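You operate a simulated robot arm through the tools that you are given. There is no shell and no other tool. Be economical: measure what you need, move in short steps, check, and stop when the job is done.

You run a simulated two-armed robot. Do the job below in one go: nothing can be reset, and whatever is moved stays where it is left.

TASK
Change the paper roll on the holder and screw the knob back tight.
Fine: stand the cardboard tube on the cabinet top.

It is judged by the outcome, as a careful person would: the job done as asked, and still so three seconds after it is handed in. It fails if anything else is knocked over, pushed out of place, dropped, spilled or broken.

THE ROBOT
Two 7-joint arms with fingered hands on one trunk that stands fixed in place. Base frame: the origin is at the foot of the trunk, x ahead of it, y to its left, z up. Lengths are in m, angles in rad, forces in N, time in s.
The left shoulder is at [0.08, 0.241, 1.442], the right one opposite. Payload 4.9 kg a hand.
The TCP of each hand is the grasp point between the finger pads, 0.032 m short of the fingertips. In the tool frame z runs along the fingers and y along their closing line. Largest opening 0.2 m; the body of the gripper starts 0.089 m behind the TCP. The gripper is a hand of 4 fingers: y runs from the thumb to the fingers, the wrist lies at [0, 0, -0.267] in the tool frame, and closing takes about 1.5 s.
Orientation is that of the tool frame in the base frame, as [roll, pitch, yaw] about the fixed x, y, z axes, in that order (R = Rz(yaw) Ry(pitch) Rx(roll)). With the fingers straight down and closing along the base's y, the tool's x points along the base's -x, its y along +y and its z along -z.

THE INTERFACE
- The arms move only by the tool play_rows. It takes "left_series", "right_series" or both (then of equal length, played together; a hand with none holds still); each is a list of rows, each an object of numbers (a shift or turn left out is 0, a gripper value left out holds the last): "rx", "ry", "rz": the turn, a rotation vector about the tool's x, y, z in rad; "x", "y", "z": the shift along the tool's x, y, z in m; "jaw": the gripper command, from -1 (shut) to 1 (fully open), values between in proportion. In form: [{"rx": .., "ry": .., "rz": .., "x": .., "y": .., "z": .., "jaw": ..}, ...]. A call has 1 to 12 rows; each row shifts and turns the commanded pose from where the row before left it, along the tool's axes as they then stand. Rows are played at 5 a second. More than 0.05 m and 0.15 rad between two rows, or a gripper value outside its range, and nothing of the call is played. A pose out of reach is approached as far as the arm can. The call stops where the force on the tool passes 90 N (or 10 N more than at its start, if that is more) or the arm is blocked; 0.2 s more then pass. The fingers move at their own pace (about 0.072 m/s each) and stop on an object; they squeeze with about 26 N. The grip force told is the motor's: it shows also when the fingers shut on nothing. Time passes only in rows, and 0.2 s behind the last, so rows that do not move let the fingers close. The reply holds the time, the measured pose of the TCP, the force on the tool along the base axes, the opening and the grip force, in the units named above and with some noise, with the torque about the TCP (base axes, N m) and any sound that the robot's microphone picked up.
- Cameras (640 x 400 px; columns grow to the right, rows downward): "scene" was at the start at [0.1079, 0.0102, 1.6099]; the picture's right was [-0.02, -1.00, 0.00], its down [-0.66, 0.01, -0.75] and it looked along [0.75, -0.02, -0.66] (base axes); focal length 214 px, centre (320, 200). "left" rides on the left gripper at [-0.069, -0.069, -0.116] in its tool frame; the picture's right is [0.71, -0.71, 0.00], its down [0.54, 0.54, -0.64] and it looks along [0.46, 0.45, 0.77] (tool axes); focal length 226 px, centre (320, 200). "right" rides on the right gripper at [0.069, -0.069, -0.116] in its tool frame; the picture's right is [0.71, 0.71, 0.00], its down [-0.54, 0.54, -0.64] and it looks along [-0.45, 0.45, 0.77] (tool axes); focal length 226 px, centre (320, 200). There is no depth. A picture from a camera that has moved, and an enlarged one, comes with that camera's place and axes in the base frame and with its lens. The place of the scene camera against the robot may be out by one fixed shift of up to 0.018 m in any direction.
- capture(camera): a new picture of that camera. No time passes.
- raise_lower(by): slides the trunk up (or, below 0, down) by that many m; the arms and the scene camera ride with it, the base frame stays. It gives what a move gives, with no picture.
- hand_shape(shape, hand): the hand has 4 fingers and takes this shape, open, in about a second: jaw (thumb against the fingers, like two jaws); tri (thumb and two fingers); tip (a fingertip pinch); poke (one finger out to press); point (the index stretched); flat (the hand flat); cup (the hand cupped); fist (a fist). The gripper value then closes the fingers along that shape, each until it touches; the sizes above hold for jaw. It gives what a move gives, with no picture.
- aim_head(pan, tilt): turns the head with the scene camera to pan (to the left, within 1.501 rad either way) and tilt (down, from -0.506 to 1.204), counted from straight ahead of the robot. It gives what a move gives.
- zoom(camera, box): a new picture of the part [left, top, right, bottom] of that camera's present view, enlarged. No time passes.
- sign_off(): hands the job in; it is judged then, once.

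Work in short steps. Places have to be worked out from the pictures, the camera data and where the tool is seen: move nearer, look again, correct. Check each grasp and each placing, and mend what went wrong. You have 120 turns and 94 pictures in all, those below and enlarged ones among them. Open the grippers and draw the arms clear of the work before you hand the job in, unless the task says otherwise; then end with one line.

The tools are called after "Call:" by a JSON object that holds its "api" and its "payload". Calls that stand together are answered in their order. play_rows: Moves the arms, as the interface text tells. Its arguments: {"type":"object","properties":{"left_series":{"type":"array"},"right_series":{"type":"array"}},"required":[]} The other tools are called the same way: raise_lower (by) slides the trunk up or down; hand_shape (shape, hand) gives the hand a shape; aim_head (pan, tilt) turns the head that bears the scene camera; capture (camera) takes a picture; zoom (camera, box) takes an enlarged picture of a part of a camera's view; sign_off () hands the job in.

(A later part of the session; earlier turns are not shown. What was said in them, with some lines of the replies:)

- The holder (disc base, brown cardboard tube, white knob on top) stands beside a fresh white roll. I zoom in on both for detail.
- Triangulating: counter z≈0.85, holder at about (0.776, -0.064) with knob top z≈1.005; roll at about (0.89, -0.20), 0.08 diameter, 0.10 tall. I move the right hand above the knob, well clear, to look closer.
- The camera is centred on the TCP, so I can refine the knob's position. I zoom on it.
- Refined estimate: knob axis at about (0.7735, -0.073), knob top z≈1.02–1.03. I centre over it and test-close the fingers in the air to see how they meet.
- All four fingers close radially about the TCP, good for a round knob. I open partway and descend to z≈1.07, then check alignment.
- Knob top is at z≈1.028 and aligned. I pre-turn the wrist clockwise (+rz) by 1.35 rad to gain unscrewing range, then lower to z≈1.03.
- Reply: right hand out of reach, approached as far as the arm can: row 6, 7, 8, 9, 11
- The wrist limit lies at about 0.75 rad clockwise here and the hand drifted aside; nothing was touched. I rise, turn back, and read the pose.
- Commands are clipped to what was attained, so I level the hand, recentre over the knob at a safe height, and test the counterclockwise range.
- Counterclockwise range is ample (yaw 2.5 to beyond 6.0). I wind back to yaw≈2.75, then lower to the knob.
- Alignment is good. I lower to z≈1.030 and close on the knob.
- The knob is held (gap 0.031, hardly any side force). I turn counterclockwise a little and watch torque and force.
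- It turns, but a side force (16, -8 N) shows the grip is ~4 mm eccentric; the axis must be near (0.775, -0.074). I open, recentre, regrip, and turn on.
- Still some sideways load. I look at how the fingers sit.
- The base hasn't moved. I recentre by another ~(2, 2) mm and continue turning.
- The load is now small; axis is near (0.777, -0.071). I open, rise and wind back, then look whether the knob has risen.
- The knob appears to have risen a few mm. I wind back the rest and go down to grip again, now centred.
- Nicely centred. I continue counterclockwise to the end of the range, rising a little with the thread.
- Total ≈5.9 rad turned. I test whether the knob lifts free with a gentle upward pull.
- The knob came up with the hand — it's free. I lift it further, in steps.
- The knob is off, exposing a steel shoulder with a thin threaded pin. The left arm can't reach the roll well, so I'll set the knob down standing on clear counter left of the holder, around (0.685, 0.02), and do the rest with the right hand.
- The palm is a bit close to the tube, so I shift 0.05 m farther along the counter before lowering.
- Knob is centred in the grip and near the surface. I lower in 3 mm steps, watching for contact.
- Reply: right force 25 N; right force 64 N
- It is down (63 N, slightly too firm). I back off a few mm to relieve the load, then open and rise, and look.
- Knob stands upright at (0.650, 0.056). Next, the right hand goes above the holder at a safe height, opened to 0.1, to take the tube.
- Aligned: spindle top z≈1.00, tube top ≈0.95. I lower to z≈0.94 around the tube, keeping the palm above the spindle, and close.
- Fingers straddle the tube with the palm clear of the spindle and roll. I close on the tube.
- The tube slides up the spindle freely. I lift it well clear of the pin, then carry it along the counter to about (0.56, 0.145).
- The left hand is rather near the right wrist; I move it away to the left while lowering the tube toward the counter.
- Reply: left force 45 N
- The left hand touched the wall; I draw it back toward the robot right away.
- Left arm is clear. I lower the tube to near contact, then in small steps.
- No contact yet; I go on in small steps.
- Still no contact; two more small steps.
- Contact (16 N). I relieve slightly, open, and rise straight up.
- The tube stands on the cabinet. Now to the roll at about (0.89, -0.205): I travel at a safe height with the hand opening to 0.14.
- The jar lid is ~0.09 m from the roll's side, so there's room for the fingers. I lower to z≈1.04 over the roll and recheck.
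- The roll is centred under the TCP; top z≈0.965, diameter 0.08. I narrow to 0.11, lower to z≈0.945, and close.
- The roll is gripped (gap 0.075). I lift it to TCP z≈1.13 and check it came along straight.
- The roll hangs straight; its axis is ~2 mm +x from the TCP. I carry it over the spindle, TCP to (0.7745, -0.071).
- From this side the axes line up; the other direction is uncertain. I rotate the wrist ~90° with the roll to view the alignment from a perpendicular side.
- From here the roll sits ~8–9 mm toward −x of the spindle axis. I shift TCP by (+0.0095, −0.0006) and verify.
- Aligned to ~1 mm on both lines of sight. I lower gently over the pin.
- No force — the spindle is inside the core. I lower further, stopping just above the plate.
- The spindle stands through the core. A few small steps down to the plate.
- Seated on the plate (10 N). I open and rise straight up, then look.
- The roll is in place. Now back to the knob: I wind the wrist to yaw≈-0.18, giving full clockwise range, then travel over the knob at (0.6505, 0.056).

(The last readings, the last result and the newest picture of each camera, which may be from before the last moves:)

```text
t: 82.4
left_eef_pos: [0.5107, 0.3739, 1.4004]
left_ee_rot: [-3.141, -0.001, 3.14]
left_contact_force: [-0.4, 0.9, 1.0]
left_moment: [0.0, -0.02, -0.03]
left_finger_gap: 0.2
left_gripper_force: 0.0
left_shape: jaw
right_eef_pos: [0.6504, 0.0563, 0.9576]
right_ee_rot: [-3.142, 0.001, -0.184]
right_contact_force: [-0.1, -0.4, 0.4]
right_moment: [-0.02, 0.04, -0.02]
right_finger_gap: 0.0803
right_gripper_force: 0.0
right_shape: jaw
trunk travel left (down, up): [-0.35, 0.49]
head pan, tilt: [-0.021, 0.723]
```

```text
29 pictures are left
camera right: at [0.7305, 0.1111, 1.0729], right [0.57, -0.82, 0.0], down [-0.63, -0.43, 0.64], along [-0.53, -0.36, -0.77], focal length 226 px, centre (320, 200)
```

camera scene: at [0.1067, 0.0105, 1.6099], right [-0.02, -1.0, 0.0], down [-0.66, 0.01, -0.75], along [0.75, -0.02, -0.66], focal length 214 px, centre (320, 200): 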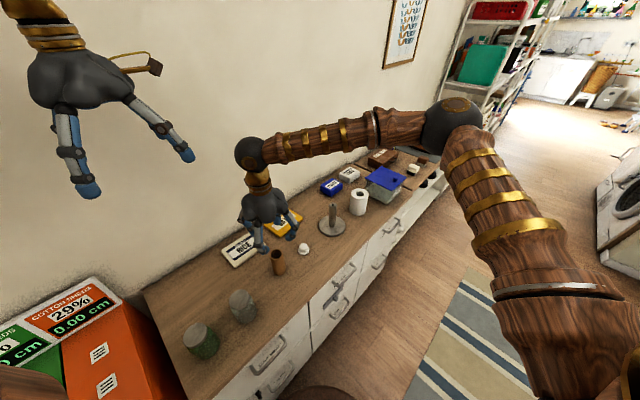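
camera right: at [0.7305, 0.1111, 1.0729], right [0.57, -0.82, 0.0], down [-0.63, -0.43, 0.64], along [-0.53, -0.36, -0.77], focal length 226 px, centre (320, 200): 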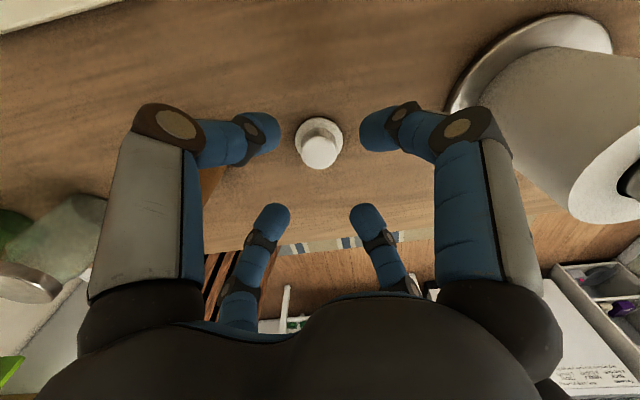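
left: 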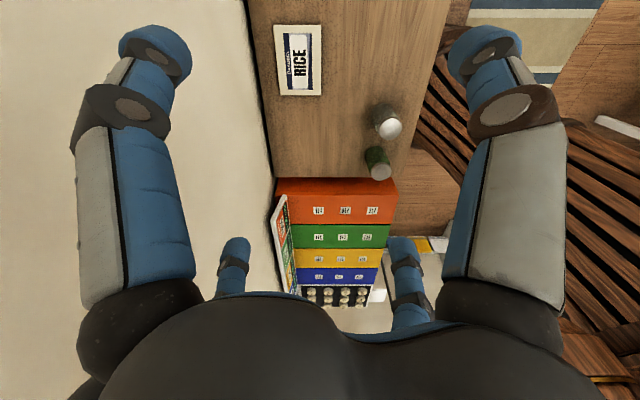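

Centred over the knob. I lower to z≈0.901 and grip.

Call:
{"api": "play_rows", "payload": {"right_series": [{"z": 0.03}, {"z": 0.017}, {"z": 0.01}, {"jaw": -1}, {}, {}, {}]}}

Call:
{"api": "zoom", "payload": {"camera": "right", "box": [220, 100, 420, 250]}}

```text
t: 84.0
left_eef_pos: [0.5113, 0.3742, 1.4016]
left_ee_rot: [-3.141, 0.0, 3.142]
left_contact_force: [-0.5, 0.1, -0.1]
left_moment: [-0.01, 0.01, 0.01]
left_finger_gap: 0.2
left_gripper_force: 0.1
left_shape: jaw
right_eef_pos: [0.6508, 0.0562, 0.9038]
right_ee_rot: [3.141, 0.0, -0.185]
right_contact_force: [2.8, -1.5, 10.9]
right_moment: [-0.27, 0.01, 0.12]
right_finger_gap: 0.0309
right_gripper_force: 26.3
right_shape: jaw
trunk travel left (down, up): [-0.35, 0.49]
head pan, tilt: [-0.021, 0.723]
```

```text
2.67 times, centred on (320, 175) of right
camera zoom: at [0.7306, 0.112, 1.0183], right [0.57, -0.82, 0.0], down [-0.63, -0.43, 0.64], along [-0.53, -0.36, -0.77], focal length 603 px, centre (320, 267)
```

zoom: 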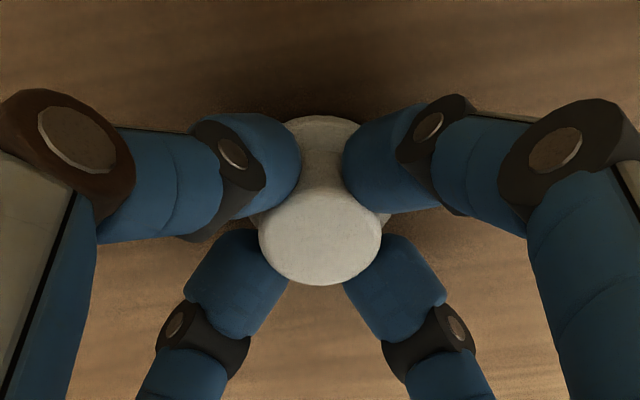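

Gripped, with a slight upward reaction. I lift and check that the knob hangs level.

Call:
{"api": "play_rows", "payload": {"right_series": [{"z": -0.005}, {"z": -0.03}, {"z": -0.045}, {"z": -0.045}, {"z": -0.045}, {"z": -0.045}, {}]}}

Call:
{"api": "zoom", "payload": {"camera": "right", "box": [220, 100, 420, 250]}}

Call:
{"api": "zoom", "payload": {"camera": "scene", "box": [260, 160, 340, 230]}}

```text
t: 85.6
left_eef_pos: [0.5126, 0.3738, 1.3998]
left_ee_rot: [-3.142, -0.001, -3.141]
left_contact_force: [0.6, -0.6, -0.9]
left_moment: [-0.02, 0.01, 0.01]
left_finger_gap: 0.2
left_gripper_force: 0.0
left_shape: jaw
right_eef_pos: [0.6536, 0.0565, 1.1193]
right_ee_rot: [3.14, 0.004, -0.185]
right_contact_force: [0.9, 0.2, 0.1]
right_moment: [-0.02, 0.0, 0.01]
right_finger_gap: 0.0299
right_gripper_force: 25.7
right_shape: jaw
trunk travel left (down, up): [-0.35, 0.49]
head pan, tilt: [-0.021, 0.723]
```

```text
2.67 times, centred on (320, 175) of right
camera zoom: at [0.7332, 0.1113, 1.2332], right [0.57, -0.82, 0.0], down [-0.63, -0.43, 0.64], along [-0.53, -0.36, -0.76], focal length 603 px, centre (320, 267)
```

zoom: 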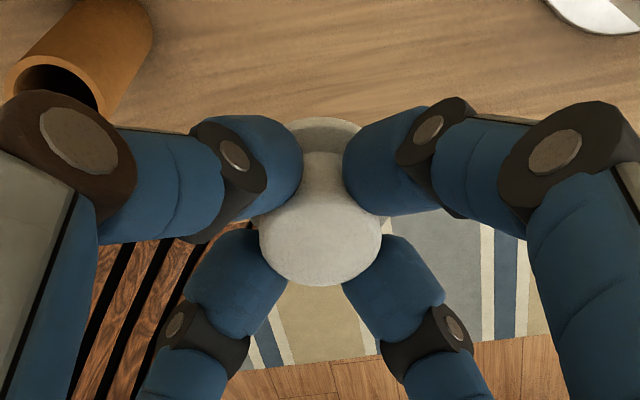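

```text
5.71 times, centred on (300, 195) of scene
camera zoom: at [0.1087, 0.0103, 1.6098], right [-0.02, -1.0, 0.0], down [-0.66, 0.01, -0.75], along [0.75, -0.02, -0.66], focal length 1226 px, centre (434, 229)
```

zoom: 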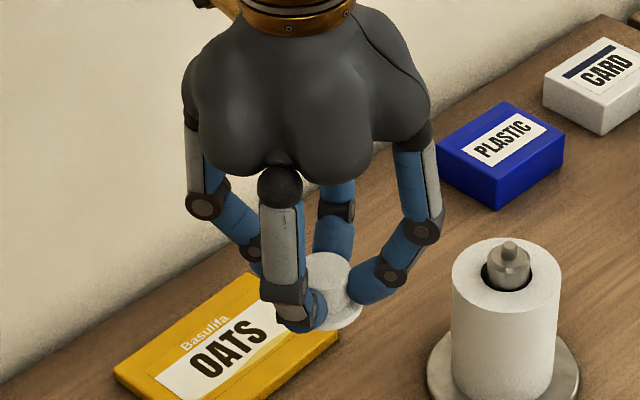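

I zoom in tighter to judge whether the knob is level.

Call:
{"api": "zoom", "payload": {"camera": "scene", "box": [290, 195, 322, 215]}}

Call:
{"api": "zoom", "payload": {"camera": "right", "box": [290, 130, 350, 220]}}

```text
16.00 times, centred on (306, 205) of scene
camera zoom: at [0.1087, 0.0103, 1.6098], right [-0.02, -1.0, 0.0], down [-0.66, 0.01, -0.75], along [0.75, -0.02, -0.66], focal length 3432 px, centre (544, 120)
```

zoom: 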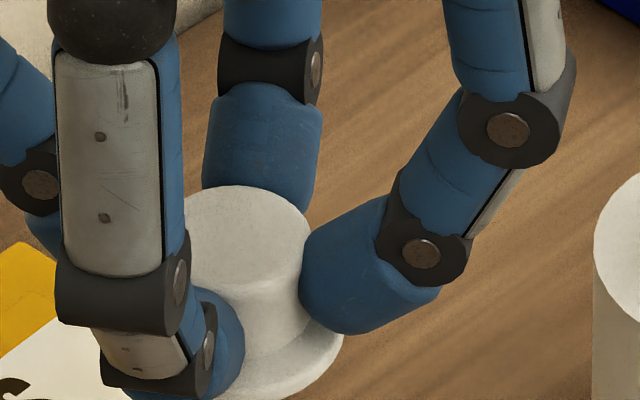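

```text
4.44 times, centred on (320, 175) of right
camera zoom: at [0.7332, 0.1113, 1.2332], right [0.57, -0.82, 0.0], down [-0.63, -0.43, 0.64], along [-0.53, -0.36, -0.76], focal length 1005 px, centre (320, 311)
```

zoom: 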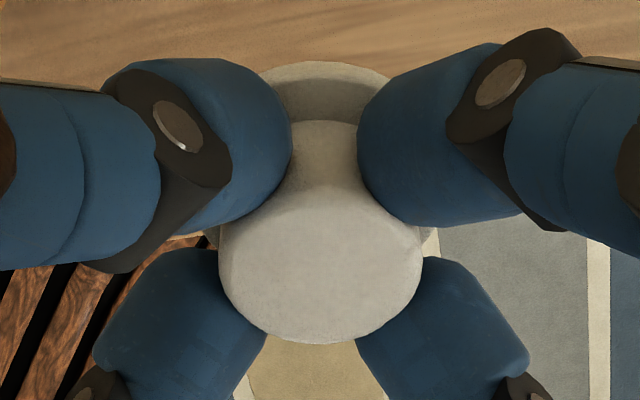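

The knob is level. I carry it over the spindle, TCP to (0.778, -0.071), and lower to just above the pin.

Call:
{"api": "play_rows", "payload": {"right_series": [{"x": 0.03715, "y": 0.02545}, {"x": 0.03715, "y": 0.02545}, {"x": 0.03715, "y": 0.02545}, {"x": 0.03715, "y": 0.02545}, {"z": 0.03}, {"z": 0.02}, {}]}}

Call:
{"api": "zoom", "payload": {"camera": "scene", "box": [310, 180, 358, 220]}}

Call:
{"api": "zoom", "payload": {"camera": "right", "box": [250, 70, 390, 220]}}

```text
t: 87.2
left_eef_pos: [0.5105, 0.3756, 1.4012]
left_ee_rot: [3.14, 0.002, 3.141]
left_contact_force: [-0.4, 0.2, -0.5]
left_moment: [-0.01, 0.01, -0.01]
left_finger_gap: 0.2
left_gripper_force: 0.0
left_shape: jaw
right_eef_pos: [0.78, -0.0711, 1.0662]
right_ee_rot: [3.141, 0.0, -0.187]
right_contact_force: [-1.0, -0.6, -1.3]
right_moment: [0.03, 0.01, 0.0]
right_finger_gap: 0.0299
right_gripper_force: 26.3
right_shape: jaw
trunk travel left (down, up): [-0.35, 0.49]
head pan, tilt: [-0.021, 0.723]
```

```text
10.00 times, centred on (334, 200) of scene
camera zoom: at [0.1077, 0.01, 1.6099], right [-0.02, -1.0, 0.0], down [-0.66, 0.01, -0.75], along [0.75, -0.02, -0.66], focal length 2145 px, centre (180, 200)
```

zoom: 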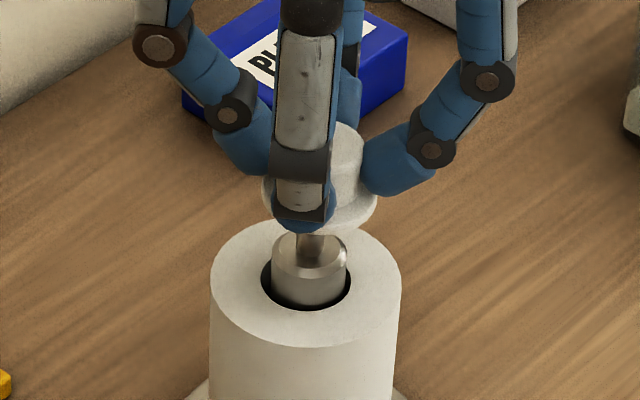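

```text
2.67 times, centred on (320, 145) of right
camera zoom: at [0.8603, -0.0164, 1.1817], right [0.57, -0.82, 0.0], down [-0.63, -0.43, 0.64], along [-0.53, -0.36, -0.77], focal length 603 px, centre (320, 347)
```

zoom: 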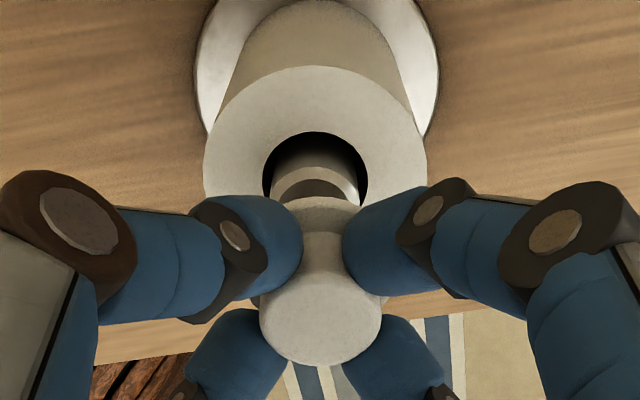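

The knob sits ~3.5 mm toward −y of the pin in the scene view. I shift (+1.6, +3.5) mm and turn 90° to check from the perpendicular side.

Call:
{"api": "play_rows", "payload": {"right_series": [{"x": 0.0009, "y": -0.0037}, {"rz": 0.1427}, {"rz": 0.1427}, {"rz": 0.1427}, {"rz": 0.1427}, {"rz": 0.1427}, {"rz": 0.1427}, {"rz": 0.1427}, {"rz": 0.1427}, {"rz": 0.1427}, {"rz": 0.1427}, {"rz": 0.1427}]}}

Call:
{"api": "zoom", "payload": {"camera": "right", "box": [250, 70, 390, 220]}}

Call:
{"api": "zoom", "payload": {"camera": "scene", "box": [310, 180, 358, 220]}}

```text
t: 89.8
left_eef_pos: [0.5106, 0.3747, 1.401]
left_ee_rot: [3.14, 0.002, 3.141]
left_contact_force: [-0.2, -0.8, 0.2]
left_moment: [-0.02, 0.04, 0.01]
left_finger_gap: 0.1998
left_gripper_force: 0.1
left_shape: jaw
right_eef_pos: [0.7804, -0.0679, 1.0664]
right_ee_rot: [3.14, 0.0, -1.759]
right_contact_force: [0.3, -0.5, -0.8]
right_moment: [-0.04, -0.01, 0.01]
right_finger_gap: 0.0298
right_gripper_force: 25.3
right_shape: jaw
trunk travel left (down, up): [-0.35, 0.49]
head pan, tilt: [-0.021, 0.723]
```

```text
2.67 times, centred on (320, 145) of right
camera zoom: at [0.8349, -0.148, 1.1827], right [-0.83, -0.56, 0.0], down [-0.43, 0.63, 0.64], along [-0.36, 0.53, -0.77], focal length 603 px, centre (320, 347)
```

zoom: 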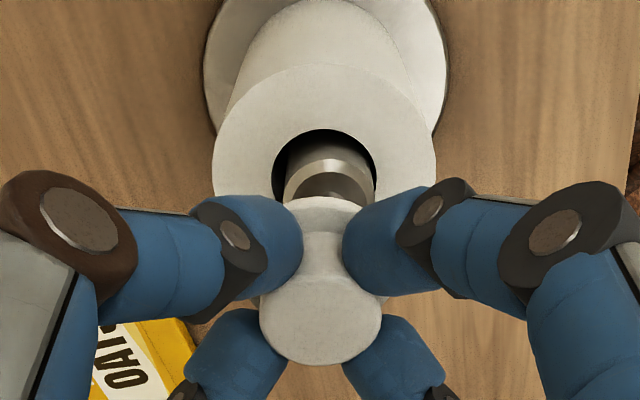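

```text
10.00 times, centred on (334, 200) of scene
camera zoom: at [0.1079, 0.0105, 1.6099], right [-0.02, -1.0, 0.0], down [-0.66, 0.01, -0.75], along [0.75, -0.02, -0.66], focal length 2145 px, centre (180, 200)
```

zoom: 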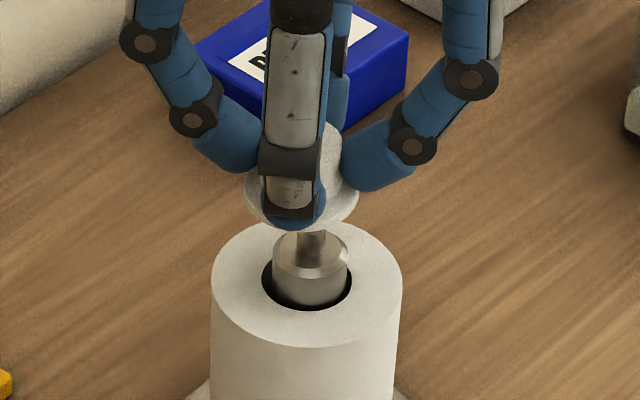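

Now the knob is ~4 mm to +y (it sits ~2.5 mm off the TCP in the hand). I shift back (0, −0.0037) and lower until the pin just meets.

Call:
{"api": "play_rows", "payload": {"right_series": [{"x": 0.0036, "y": -0.0007}, {"z": 0.008}, {"z": 0.006}, {}]}}

Call:
{"api": "zoom", "payload": {"camera": "scene", "box": [310, 180, 358, 220]}}

Call:
{"api": "zoom", "payload": {"camera": "right", "box": [250, 70, 390, 220]}}

```text
t: 90.8
left_eef_pos: [0.5118, 0.3747, 1.4006]
left_ee_rot: [-3.141, -0.001, -3.14]
left_contact_force: [1.4, -0.7, 0.0]
left_moment: [0.04, 0.02, -0.02]
left_finger_gap: 0.1999
left_gripper_force: 0.1
left_shape: jaw
right_eef_pos: [0.7813, -0.0719, 1.0519]
right_ee_rot: [3.141, 0.001, -1.755]
right_contact_force: [0.1, 0.1, 0.2]
right_moment: [-0.03, -0.04, -0.02]
right_finger_gap: 0.0301
right_gripper_force: 25.7
right_shape: jaw
trunk travel left (down, up): [-0.35, 0.49]
head pan, tilt: [-0.021, 0.723]
```

```text
10.00 times, centred on (334, 200) of scene
camera zoom: at [0.1077, 0.0103, 1.6099], right [-0.02, -1.0, 0.0], down [-0.66, 0.01, -0.75], along [0.75, -0.02, -0.66], focal length 2145 px, centre (180, 200)
```

zoom: 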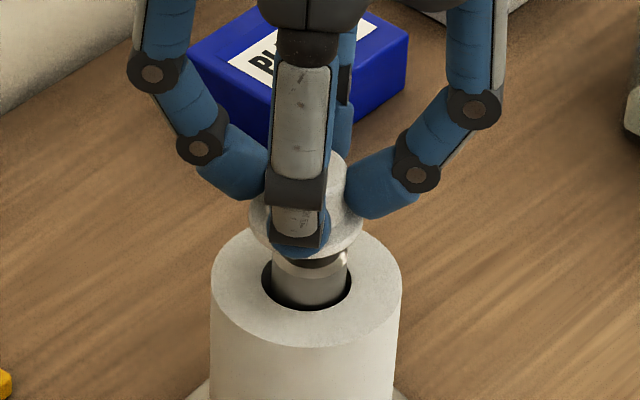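

```text
2.67 times, centred on (320, 145) of right
camera zoom: at [0.8351, -0.1506, 1.1679], right [-0.82, -0.57, 0.0], down [-0.43, 0.63, 0.64], along [-0.36, 0.53, -0.77], focal length 603 px, centre (320, 347)
```

zoom: 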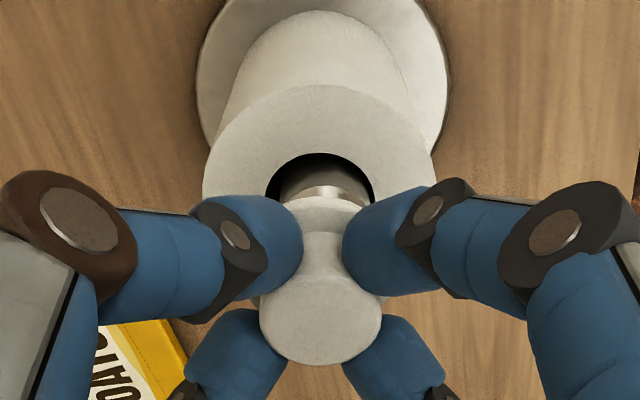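

Within ~2 mm; I shift −2 mm in y and lower in small steps.

Call:
{"api": "play_rows", "payload": {"right_series": [{"x": 0.002}, {"z": 0.003}, {"z": 0.003}, {"z": 0.002}]}}

```text
t: 91.8
left_eef_pos: [0.511, 0.3745, 1.4007]
left_ee_rot: [3.141, 0.0, 3.141]
left_contact_force: [-0.1, 0.1, 0.2]
left_moment: [0.01, 0.0, 0.02]
left_finger_gap: 0.2001
left_gripper_force: 0.0
left_shape: jaw
right_eef_pos: [0.7797, -0.0726, 1.0452]
right_ee_rot: [3.14, 0.0, -1.754]
right_contact_force: [1.2, -0.3, 0.5]
right_moment: [-0.02, 0.0, -0.03]
right_finger_gap: 0.03
right_gripper_force: 26.3
right_shape: jaw
trunk travel left (down, up): [-0.35, 0.49]
head pan, tilt: [-0.021, 0.723]
```

Call:
{"api": "play_rows", "payload": {"right_series": [{"z": 0.002}, {"z": 0.002}]}}

```text
t: 92.4
left_eef_pos: [0.5105, 0.3736, 1.3997]
left_ee_rot: [-3.141, -0.001, -3.141]
left_contact_force: [-0.2, 0.3, 0.3]
left_moment: [-0.02, -0.03, 0.0]
left_finger_gap: 0.1998
left_gripper_force: 0.0
left_shape: jaw
right_eef_pos: [0.7799, -0.072, 1.0408]
right_ee_rot: [3.141, 0.0, -1.754]
right_contact_force: [0.4, 0.4, 0.4]
right_moment: [0.36, 0.52, -0.02]
right_finger_gap: 0.0295
right_gripper_force: 25.6
right_shape: jaw
trunk travel left (down, up): [-0.35, 0.49]
head pan, tilt: [-0.021, 0.723]
```

Call:
{"api": "play_rows", "payload": {"right_series": [{"z": 0.002}, {}]}}

Call:
{"api": "zoom", "payload": {"camera": "scene", "box": [310, 185, 358, 225]}}

```text
t: 93.0
left_eef_pos: [0.5096, 0.3761, 1.4016]
left_ee_rot: [3.14, -0.001, -3.14]
left_contact_force: [0.3, 0.7, 0.0]
left_moment: [0.02, 0.0, -0.01]
left_finger_gap: 0.1998
left_gripper_force: 0.1
left_shape: jaw
right_eef_pos: [0.7795, -0.0739, 1.041]
right_ee_rot: [3.141, -0.001, -1.757]
right_contact_force: [-0.9, -0.8, 11.5]
right_moment: [0.35, 0.62, -0.01]
right_finger_gap: 0.0297
right_gripper_force: 25.4
right_shape: jaw
trunk travel left (down, up): [-0.35, 0.49]
head pan, tilt: [-0.021, 0.723]
```

```text
10.00 times, centred on (334, 205) of scene
camera zoom: at [0.1063, 0.0104, 1.6102], right [-0.02, -1.0, 0.0], down [-0.66, 0.01, -0.75], along [0.75, -0.02, -0.66], focal length 2145 px, centre (180, 150)
```

zoom: 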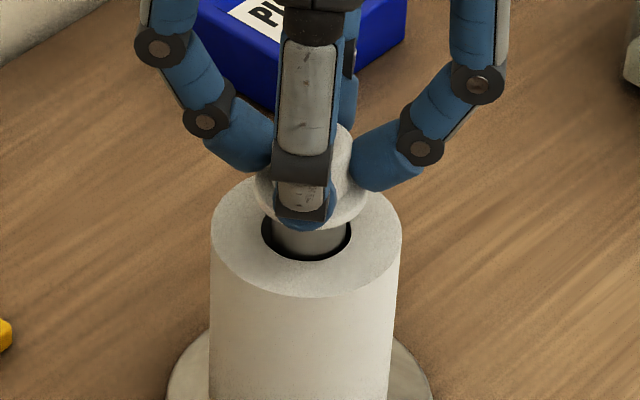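

The pin is in contact with the knob's bore, well aligned. I begin turning clockwise gently with slight downward feed.

Call:
{"api": "play_rows", "payload": {"right_series": [{"rz": 0.149, "z": 0.0003}, {"rz": 0.149, "z": 0.0003}, {"rz": 0.149, "z": 0.0003}, {"rz": 0.149, "z": 0.0003}, {"rz": 0.149, "z": 0.0003}, {"rz": 0.149, "z": 0.0003}]}}

```text
t: 94.4
left_eef_pos: [0.5078, 0.3742, 1.4017]
left_ee_rot: [3.141, 0.001, -3.142]
left_contact_force: [-0.5, -0.6, 0.5]
left_moment: [0.01, 0.0, -0.01]
left_finger_gap: 0.1997
left_gripper_force: 0.0
left_shape: jaw
right_eef_pos: [0.7766, -0.0732, 1.0402]
right_ee_rot: [3.142, 0.003, -2.65]
right_contact_force: [-7.8, -0.8, 24.3]
right_moment: [0.57, 0.47, 0.05]
right_finger_gap: 0.0297
right_gripper_force: 26.0
right_shape: jaw
trunk travel left (down, up): [-0.35, 0.49]
head pan, tilt: [-0.021, 0.723]
```

Call:
{"api": "play_rows", "payload": {"right_series": [{"rz": 0.149}, {"rz": 0.149}, {"rz": 0.149}, {"rz": 0.149}, {"rz": 0.149}, {"rz": 0.149}]}}

Call:
{"api": "zoom", "payload": {"camera": "right", "box": [250, 100, 390, 250]}}

```text
t: 95.8
left_eef_pos: [0.5074, 0.3755, 1.4007]
left_ee_rot: [-3.14, 0.005, -3.14]
left_contact_force: [0.8, 0.0, 0.5]
left_moment: [0.01, 0.01, -0.02]
left_finger_gap: 0.2001
left_gripper_force: 0.0
left_shape: jaw
right_eef_pos: [0.7759, -0.0711, 1.04]
right_ee_rot: [-3.141, -0.001, 2.739]
right_contact_force: [-12.7, 6.9, 19.3]
right_moment: [0.76, 0.28, 0.03]
right_finger_gap: 0.0298
right_gripper_force: 25.8
right_shape: jaw
trunk travel left (down, up): [-0.35, 0.49]
head pan, tilt: [-0.021, 0.723]
```

```text
2.67 times, centred on (320, 175) of right
camera zoom: at [0.6851, -0.1074, 1.1547], right [-0.37, 0.93, 0.0], down [0.71, 0.29, 0.64], along [0.6, 0.24, -0.77], focal length 603 px, centre (320, 267)
```

zoom: 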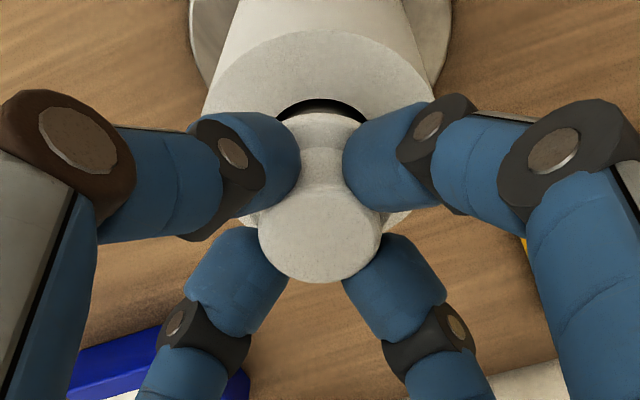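

Down-force eased, suggesting the thread is drawing in. I open, wind back, and check the knob's seating.

Call:
{"api": "play_rows", "payload": {"right_series": [{"jaw": -0.2}, {}, {}, {"z": -0.03}, {"z": -0.03, "rz": -0.149}, {"rz": -0.149}, {"rz": -0.149}, {"rz": -0.149}, {"rz": -0.149}, {"rz": -0.149}, {"rz": -0.149}, {"rz": -0.149}]}}

Call:
{"api": "zoom", "payload": {"camera": "scene", "box": [310, 185, 358, 225]}}

Call:
{"api": "zoom", "payload": {"camera": "right", "box": [250, 70, 390, 220]}}

```text
t: 98.4
left_eef_pos: [0.5122, 0.3742, 1.4001]
left_ee_rot: [3.141, -0.001, 3.141]
left_contact_force: [-0.5, 0.0, 0.0]
left_moment: [-0.01, 0.0, 0.02]
left_finger_gap: 0.2001
left_gripper_force: 0.1
left_shape: jaw
right_eef_pos: [0.779, -0.0724, 1.0967]
right_ee_rot: [3.139, -0.001, -2.348]
right_contact_force: [0.3, 0.4, -0.8]
right_moment: [0.02, 0.01, 0.01]
right_finger_gap: 0.0798
right_gripper_force: 0.0
right_shape: jaw
trunk travel left (down, up): [-0.35, 0.49]
head pan, tilt: [-0.021, 0.723]
```

```text
10.00 times, centred on (334, 205) of scene
camera zoom: at [0.1081, 0.0103, 1.6099], right [-0.02, -1.0, 0.0], down [-0.66, 0.01, -0.75], along [0.75, -0.02, -0.66], focal length 2145 px, centre (180, 150)
```

zoom: 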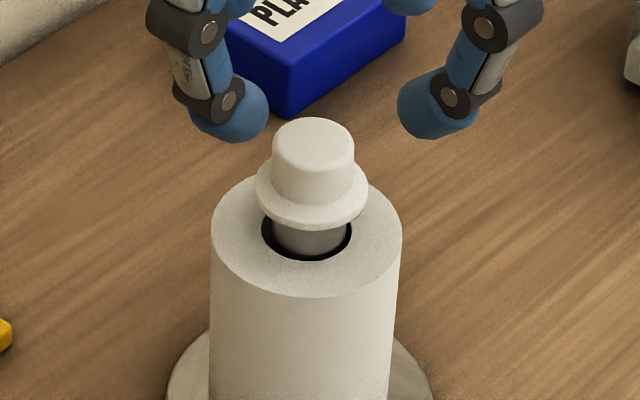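

```text
2.67 times, centred on (320, 145) of right
camera zoom: at [0.7799, -0.1703, 1.2124], right [-1.0, -0.01, 0.0], down [0.0, 0.77, 0.64], along [-0.01, 0.64, -0.77], focal length 603 px, centre (320, 347)
```

zoom: 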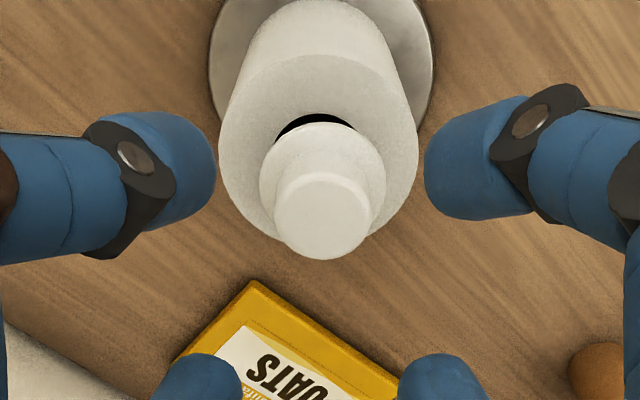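

The knob sits level and centred, but ~7 mm higher than its original seat (pitch ≈12 mm/turn), so ~3–4 rad remain. I wind back fully, lower and regrip.

Call:
{"api": "play_rows", "payload": {"right_series": [{"rz": -0.149}, {"rz": -0.149}, {"rz": -0.149}, {"rz": -0.149}, {"rz": -0.149}, {"rz": -0.149}, {"rz": -0.149}, {"rz": -0.149}, {"rz": -0.149}, {"rz": -0.149}, {"rz": -0.149}, {"rz": -0.149}]}}

Call:
{"api": "play_rows", "payload": {"right_series": [{"rz": -0.149}, {"rz": -0.149}, {"z": 0.03}, {"z": 0.025}, {"jaw": -1}, {}, {}, {}]}}

```text
t: 101.0
left_eef_pos: [0.5123, 0.3753, 1.4003]
left_ee_rot: [-3.141, 0.001, -3.141]
left_contact_force: [0.0, 0.3, 0.2]
left_moment: [-0.02, 0.0, 0.03]
left_finger_gap: 0.1998
left_gripper_force: 0.1
left_shape: jaw
right_eef_pos: [0.7791, -0.0723, 1.0969]
right_ee_rot: [3.14, 0.001, -0.56]
right_contact_force: [-0.3, -0.1, -0.5]
right_moment: [0.05, 0.02, 0.01]
right_finger_gap: 0.0797
right_gripper_force: 0.1
right_shape: jaw
trunk travel left (down, up): [-0.35, 0.49]
head pan, tilt: [-0.021, 0.723]
```

```text
t: 102.8
left_eef_pos: [0.5107, 0.375, 1.4002]
left_ee_rot: [3.141, 0.0, 3.141]
left_contact_force: [-0.4, 0.3, -0.1]
left_moment: [0.01, -0.02, -0.02]
left_finger_gap: 0.1998
left_gripper_force: 0.0
left_shape: jaw
right_eef_pos: [0.7791, -0.074, 1.0414]
right_ee_rot: [-3.141, 0.003, -0.262]
right_contact_force: [-2.7, 0.4, -0.3]
right_moment: [-0.21, 0.18, -0.01]
right_finger_gap: 0.0297
right_gripper_force: 25.8
right_shape: jaw
trunk travel left (down, up): [-0.35, 0.49]
head pan, tilt: [-0.021, 0.723]
```

Gripped. I turn clockwise with a small downward feed matching the thread.

Call:
{"api": "play_rows", "payload": {"right_series": [{"rz": 0.149, "z": 0.0003}, {"rz": 0.149, "z": 0.0003}, {"rz": 0.149, "z": 0.0003}, {"rz": 0.149, "z": 0.0003}, {"rz": 0.149, "z": 0.0003}, {"rz": 0.149, "z": 0.0003}, {"rz": 0.149, "z": 0.0003}, {"rz": 0.149, "z": 0.0003}, {"rz": 0.149, "z": 0.0003}, {"rz": 0.149, "z": 0.0003}, {"rz": 0.149, "z": 0.0003}, {"rz": 0.149, "z": 0.0003}]}}

Call:
{"api": "zoom", "payload": {"camera": "scene", "box": [310, 185, 358, 225]}}

```text
t: 105.4
left_eef_pos: [0.5084, 0.3758, 1.4019]
left_ee_rot: [-3.139, 0.001, -3.141]
left_contact_force: [-0.3, -0.7, 0.7]
left_moment: [0.01, -0.04, -0.02]
left_finger_gap: 0.2002
left_gripper_force: 0.0
left_shape: jaw
right_eef_pos: [0.7772, -0.0715, 1.0401]
right_ee_rot: [-3.141, 0.001, -2.055]
right_contact_force: [-16.3, 7.6, 2.7]
right_moment: [0.37, 1.08, 0.06]
right_finger_gap: 0.0291
right_gripper_force: 25.9
right_shape: jaw
trunk travel left (down, up): [-0.35, 0.49]
head pan, tilt: [-0.021, 0.723]
```

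```text
10.00 times, centred on (334, 205) of scene
camera zoom: at [0.1047, 0.0118, 1.6102], right [-0.02, -1.0, 0.0], down [-0.66, 0.01, -0.75], along [0.75, -0.02, -0.66], focal length 2145 px, centre (180, 150)
```

zoom: 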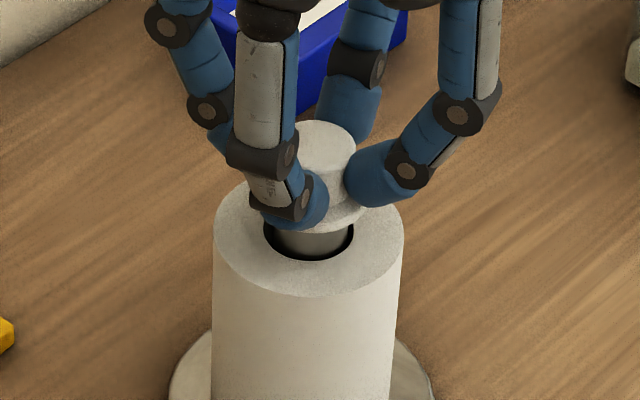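

Some sideways load from a ~2 mm eccentric grip; I relieve it with a small shift and keep turning.

Call:
{"api": "play_rows", "payload": {"right_series": [{"y": 0.0022}, {"rz": 0.149, "z": 0.0003}, {"rz": 0.149, "z": 0.0003}, {"rz": 0.149, "z": 0.0003}, {"rz": 0.149, "z": 0.0003}, {"rz": 0.149, "z": 0.0003}, {"rz": 0.149, "z": 0.0003}, {"rz": 0.149, "z": 0.0003}, {"rz": 0.149, "z": 0.0003}, {"rz": 0.149, "z": 0.0003}, {"rz": 0.149, "z": 0.0003}]}}

```text
t: 107.8
left_eef_pos: [0.5085, 0.3771, 1.4003]
left_ee_rot: [-3.14, 0.001, -3.141]
left_contact_force: [-0.2, -0.1, 0.1]
left_moment: [-0.01, -0.02, 0.02]
left_finger_gap: 0.1998
left_gripper_force: 0.1
left_shape: jaw
right_eef_pos: [0.777, -0.071, 1.0393]
right_ee_rot: [-3.141, 0.004, 2.736]
right_contact_force: [4.9, 12.3, 25.1]
right_moment: [0.87, -0.09, 0.36]
right_finger_gap: 0.029
right_gripper_force: 26.4
right_shape: jaw
trunk travel left (down, up): [-0.35, 0.49]
head pan, tilt: [-0.021, 0.723]
```

Torque about z rose to 0.36 Nm — tightening. I open, rise and inspect the seating.

Call:
{"api": "play_rows", "payload": {"right_series": [{"jaw": -0.2}, {}, {}, {"z": -0.03}, {"z": -0.03, "rz": -0.149}, {"rz": -0.149}, {"rz": -0.149}, {"rz": -0.149}, {"rz": -0.149}, {"rz": -0.149}, {"rz": -0.149}, {"rz": -0.149}]}}

Call:
{"api": "zoom", "payload": {"camera": "scene", "box": [310, 185, 358, 225]}}

```text
t: 110.4
left_eef_pos: [0.5114, 0.3749, 1.4004]
left_ee_rot: [3.141, 0.001, -3.14]
left_contact_force: [0.5, -0.9, -0.3]
left_moment: [-0.01, 0.0, -0.02]
left_finger_gap: 0.2001
left_gripper_force: 0.0
left_shape: jaw
right_eef_pos: [0.7791, -0.0736, 1.0949]
right_ee_rot: [3.139, -0.003, -2.349]
right_contact_force: [-0.2, 0.0, 0.6]
right_moment: [-0.04, -0.02, -0.03]
right_finger_gap: 0.0796
right_gripper_force: 0.1
right_shape: jaw
trunk travel left (down, up): [-0.35, 0.49]
head pan, tilt: [-0.021, 0.723]
```

```text
10.00 times, centred on (334, 205) of scene
camera zoom: at [0.1082, 0.0104, 1.6099], right [-0.02, -1.0, 0.0], down [-0.66, 0.01, -0.75], along [0.75, -0.02, -0.66], focal length 2145 px, centre (180, 150)
```

zoom: 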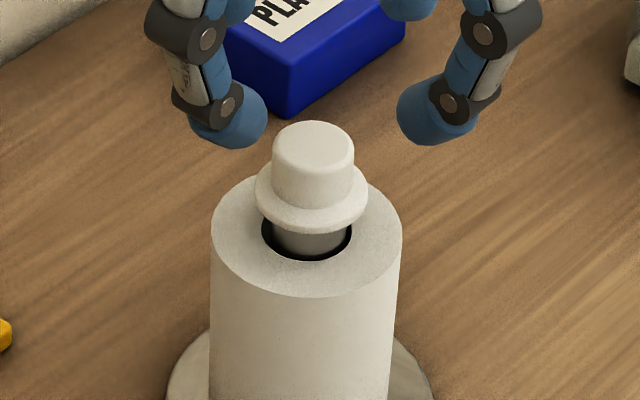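

The knob went down ~1.6 mm and looks seated and level. To confirm tightness I wind back partway, recentre, regrip and turn on, watching torque.

Call:
{"api": "play_rows", "payload": {"right_series": [{"rz": -0.149}, {"rz": -0.149}, {"rz": -0.149}, {"rz": -0.149}, {"rz": -0.149}, {"rz": -0.149}, {"rz": -0.149}, {"rz": -0.149}, {"rz": -0.149}, {"rz": -0.149}, {"x": -0.0022, "y": -0.0005, "z": 0.03}, {"z": 0.027}]}}

Call:
{"api": "play_rows", "payload": {"right_series": [{"jaw": -1}, {}, {}, {}, {"rz": 0.12}, {"rz": 0.12}, {"rz": 0.12}]}}

```text
t: 113.0
left_eef_pos: [0.5114, 0.375, 1.3996]
left_ee_rot: [-3.141, -0.002, -3.141]
left_contact_force: [0.5, -0.7, 0.2]
left_moment: [-0.01, -0.01, -0.01]
left_finger_gap: 0.1999
left_gripper_force: 0.1
left_shape: jaw
right_eef_pos: [0.7777, -0.0705, 1.0387]
right_ee_rot: [3.14, 0.0, -0.86]
right_contact_force: [1.0, -0.3, -0.6]
right_moment: [0.0, 0.01, 0.01]
right_finger_gap: 0.0797
right_gripper_force: 0.0
right_shape: jaw
trunk travel left (down, up): [-0.35, 0.49]
head pan, tilt: [-0.021, 0.723]
```

```text
t: 114.6
left_eef_pos: [0.511, 0.3761, 1.3996]
left_ee_rot: [-3.141, 0.0, -3.141]
left_contact_force: [0.0, 0.3, 0.8]
left_moment: [0.01, 0.0, -0.01]
left_finger_gap: 0.2
left_gripper_force: 0.2
left_shape: jaw
right_eef_pos: [0.7751, -0.069, 1.0387]
right_ee_rot: [3.141, 0.0, -1.221]
right_contact_force: [-3.0, 5.7, 0.1]
right_moment: [-0.34, 0.04, 0.62]
right_finger_gap: 0.0297
right_gripper_force: 25.9
right_shape: jaw
trunk travel left (down, up): [-0.35, 0.49]
head pan, tilt: [-0.021, 0.723]
```

Torque jumps at once to 0.62 Nm — the knob is at its stop. A little more to make it firm.

Call:
{"api": "play_rows", "payload": {"right_series": [{"rz": 0.1}, {"rz": 0.1}, {"rz": 0.1}, {}]}}

Call:
{"api": "zoom", "payload": {"camera": "scene", "box": [290, 170, 378, 245]}}

```text
t: 115.6
left_eef_pos: [0.513, 0.3777, 1.3989]
left_ee_rot: [-3.137, -0.002, 3.141]
left_contact_force: [0.0, -0.5, -0.3]
left_moment: [0.0, -0.02, 0.04]
left_finger_gap: 0.1997
left_gripper_force: 0.0
left_shape: jaw
right_eef_pos: [0.7757, -0.0649, 1.0381]
right_ee_rot: [3.14, 0.001, -1.52]
right_contact_force: [4.7, 26.4, -0.8]
right_moment: [0.07, -0.29, 0.95]
right_finger_gap: 0.029
right_gripper_force: 26.0
right_shape: jaw
trunk travel left (down, up): [-0.35, 0.49]
head pan, tilt: [-0.021, 0.723]
```

```text
5.33 times, centred on (334, 208) of scene
camera zoom: at [0.1088, 0.0149, 1.6098], right [-0.02, -1.0, 0.0], down [-0.66, 0.01, -0.75], along [0.75, -0.02, -0.66], focal length 1144 px, centre (245, 160)
```

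zoom: 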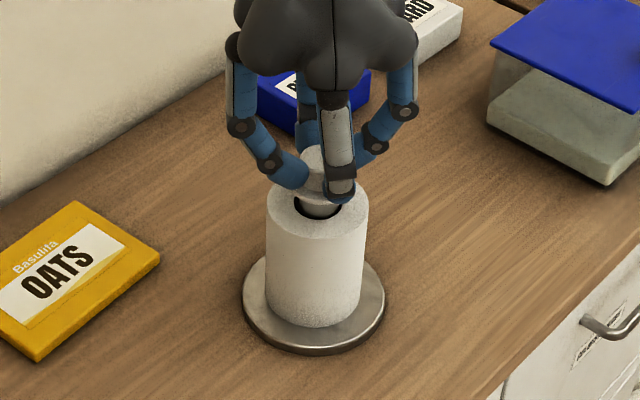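

Torque is 0.95 Nm: firmly tight. I release, rise, and draw the arm clear.

Call:
{"api": "play_rows", "payload": {"right_series": [{"jaw": 0.0}, {}, {}, {"z": -0.03}, {"z": -0.045}, {"z": -0.045}, {"z": -0.045}, {"z": -0.045}]}}

Call:
{"api": "zoom", "payload": {"camera": "scene", "box": [310, 185, 358, 225]}}

Call:
{"api": "capture", "payload": {"camera": "scene"}}

```text
t: 117.4
left_eef_pos: [0.5105, 0.3738, 1.4013]
left_ee_rot: [3.141, 0.002, 3.141]
left_contact_force: [0.5, -0.3, 0.3]
left_moment: [-0.03, -0.02, 0.03]
left_finger_gap: 0.1999
left_gripper_force: 0.0
left_shape: jaw
right_eef_pos: [0.7778, -0.0723, 1.2485]
right_ee_rot: [3.141, 0.002, -1.521]
right_contact_force: [0.0, -0.7, 0.3]
right_moment: [0.01, -0.01, 0.01]
right_finger_gap: 0.0995
right_gripper_force: 0.0
right_shape: jaw
trunk travel left (down, up): [-0.35, 0.49]
head pan, tilt: [-0.021, 0.723]
```

```text
10.00 times, centred on (334, 205) of scene
camera zoom: at [0.1065, 0.0107, 1.6099], right [-0.02, -1.0, 0.0], down [-0.66, 0.01, -0.75], along [0.75, -0.02, -0.66], focal length 2145 px, centre (180, 150)
```

zoom: 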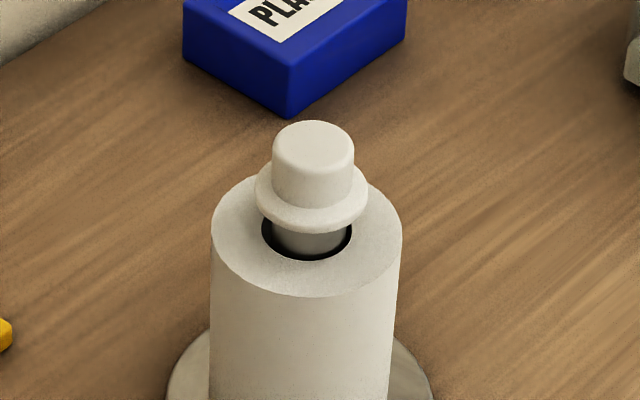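

```text
9 pictures are left
camera scene: at [0.1065, 0.0107, 1.6099], right [-0.02, -1.0, 0.0], down [-0.66, 0.01, -0.75], along [0.75, -0.02, -0.66], focal length 214 px, centre (320, 200)
```

scene: 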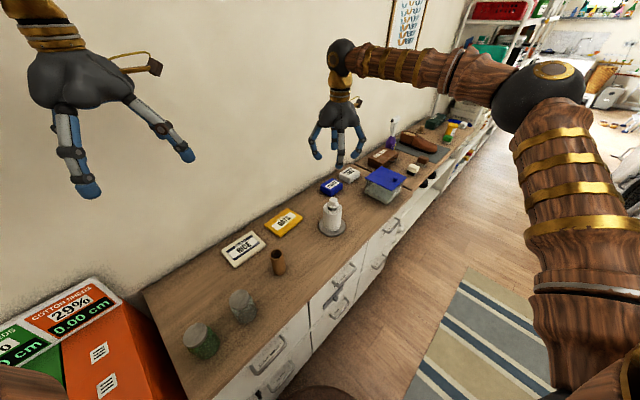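

Knob height is unchanged and matches the shoulder. I do one more regrip-and-turn to confirm it is at its stop rather than loosely bound.

Call:
{"api": "play_rows", "payload": {"right_series": [{"rz": -0.149, "jaw": -0.2}, {"rz": -0.149}, {"rz": -0.149}, {"rz": -0.149}, {"rz": -0.149}, {"rz": -0.149}, {"z": 0.045}, {"z": 0.045}, {"z": 0.045}, {"z": 0.045}, {"z": 0.03}, {"jaw": -1}]}}

Call:
{"api": "play_rows", "payload": {"right_series": [{}, {}, {"rz": 0.05}, {"rz": 0.05}]}}

Call:
{"api": "play_rows", "payload": {"right_series": [{"rz": 0.1}, {"rz": 0.1}, {"rz": 0.1}]}}

```text
t: 120.0
left_eef_pos: [0.5115, 0.3757, 1.3996]
left_ee_rot: [3.14, 0.0, 3.141]
left_contact_force: [-0.4, -0.2, -0.5]
left_moment: [0.02, -0.01, 0.01]
left_finger_gap: 0.1998
left_gripper_force: 0.1
left_shape: jaw
right_eef_pos: [0.7746, -0.0702, 1.0371]
right_ee_rot: [3.141, 0.001, -0.627]
right_contact_force: [-0.9, 0.0, 2.3]
right_moment: [0.0, 0.01, 0.01]
right_finger_gap: 0.036
right_gripper_force: 2.1
right_shape: jaw
trunk travel left (down, up): [-0.35, 0.49]
head pan, tilt: [-0.021, 0.723]
```

```text
t: 121.0
left_eef_pos: [0.51, 0.3751, 1.401]
left_ee_rot: [3.141, 0.0, -3.142]
left_contact_force: [-0.2, 0.2, -0.3]
left_moment: [-0.02, 0.0, 0.04]
left_finger_gap: 0.2001
left_gripper_force: 0.1
left_shape: jaw
right_eef_pos: [0.775, -0.069, 1.0383]
right_ee_rot: [3.14, 0.002, -0.727]
right_contact_force: [-4.8, 1.5, 2.6]
right_moment: [-0.23, 0.01, 0.16]
right_finger_gap: 0.0341
right_gripper_force: 25.9
right_shape: jaw
trunk travel left (down, up): [-0.35, 0.49]
head pan, tilt: [-0.021, 0.723]
```

```text
t: 121.8
left_eef_pos: [0.5095, 0.3764, 1.3998]
left_ee_rot: [-3.14, 0.001, -3.141]
left_contact_force: [0.0, -0.2, 0.1]
left_moment: [0.01, -0.03, 0.03]
left_finger_gap: 0.2
left_gripper_force: 0.0
left_shape: jaw
right_eef_pos: [0.7752, -0.0671, 1.039]
right_ee_rot: [3.141, 0.0, -1.024]
right_contact_force: [-9.8, 9.6, -3.1]
right_moment: [-0.06, 0.1, 0.7]
right_finger_gap: 0.0333
right_gripper_force: 26.1
right_shape: jaw
trunk travel left (down, up): [-0.35, 0.49]
head pan, tilt: [-0.021, 0.723]
```

Torque climbs straight with angle (0.16 → 0.70 Nm): the knob is fixed at its stop, tight. I release, rise, and withdraw the right arm to its starting area.

Call:
{"api": "play_rows", "payload": {"right_series": [{"jaw": 0.0}, {}, {}, {"z": -0.03}, {"z": -0.045}, {"z": -0.045}, {"z": -0.045}, {"z": -0.045}, {"z": -0.04}]}}

Call:
{"api": "play_rows", "payload": {"right_series": [{"x": 0.042, "y": 0.0215}, {"x": 0.042, "y": 0.0215}, {"x": 0.042, "y": 0.0215}, {"x": 0.042, "y": 0.0215}, {"x": 0.042, "y": 0.0215}, {"jaw": 1}, {}]}}

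Call:
{"api": "capture", "payload": {"camera": "scene"}}

Call:
{"api": "zoom", "payload": {"camera": "scene", "box": [250, 170, 390, 290]}}

```text
t: 123.8
left_eef_pos: [0.5103, 0.3757, 1.4008]
left_ee_rot: [3.142, -0.001, 3.141]
left_contact_force: [0.0, 0.6, 0.1]
left_moment: [-0.02, 0.02, -0.01]
left_finger_gap: 0.2002
left_gripper_force: 0.0
left_shape: jaw
right_eef_pos: [0.7771, -0.0709, 1.2914]
right_ee_rot: [3.14, -0.001, -1.026]
right_contact_force: [0.0, 0.1, 0.0]
right_moment: [-0.01, -0.01, -0.01]
right_finger_gap: 0.0995
right_gripper_force: 0.0
right_shape: jaw
trunk travel left (down, up): [-0.35, 0.49]
head pan, tilt: [-0.021, 0.723]
```

```text
t: 125.4
left_eef_pos: [0.5116, 0.3762, 1.3996]
left_ee_rot: [3.141, 0.0, -3.141]
left_contact_force: [-0.6, 0.0, 0.1]
left_moment: [-0.05, -0.02, -0.05]
left_finger_gap: 0.1998
left_gripper_force: 0.1
left_shape: jaw
right_eef_pos: [0.7933, -0.3068, 1.2901]
right_ee_rot: [3.141, 0.003, -1.026]
right_contact_force: [0.5, 0.0, -0.4]
right_moment: [0.0, -0.02, 0.01]
right_finger_gap: 0.1838
right_gripper_force: 0.1
right_shape: jaw
trunk travel left (down, up): [-0.35, 0.49]
head pan, tilt: [-0.021, 0.723]
```

```text
8 pictures are left
camera scene: at [0.1081, 0.0109, 1.6098], right [-0.02, -1.0, 0.0], down [-0.66, 0.01, -0.75], along [0.75, -0.02, -0.66], focal length 214 px, centre (320, 200)
```

scene: 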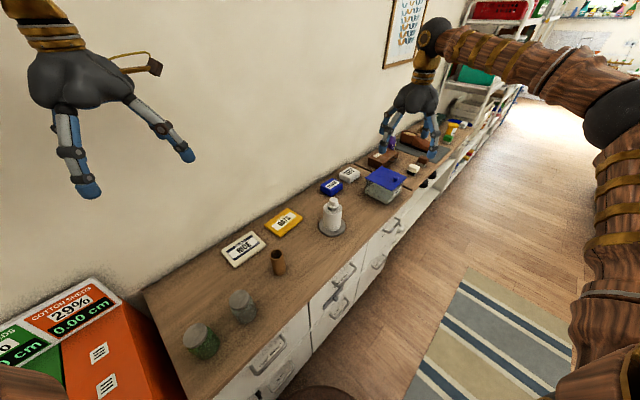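

```text
3.33 times, centred on (320, 230) of scene
camera zoom: at [0.1081, 0.0109, 1.6098], right [-0.02, -1.0, 0.0], down [-0.66, 0.01, -0.75], along [0.75, -0.02, -0.66], focal length 715 px, centre (320, 100)
```

zoom: 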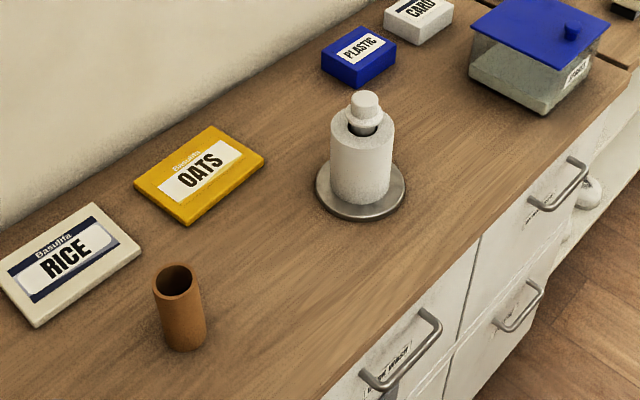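

All is in order: new roll on the holder with the knob tight, tube standing on the cabinet top, nothing else disturbed, both arms clear. I hand it in.

Call:
{"api": "sign_off", "payload": {}}

```text
The job is handed in.
```

The new roll is on the holder, the knob is screwed back tight, and the empty cardboard tube stands on the cabinet top. The left hand brushed the wall once, but nothing was knocked over or shifted.
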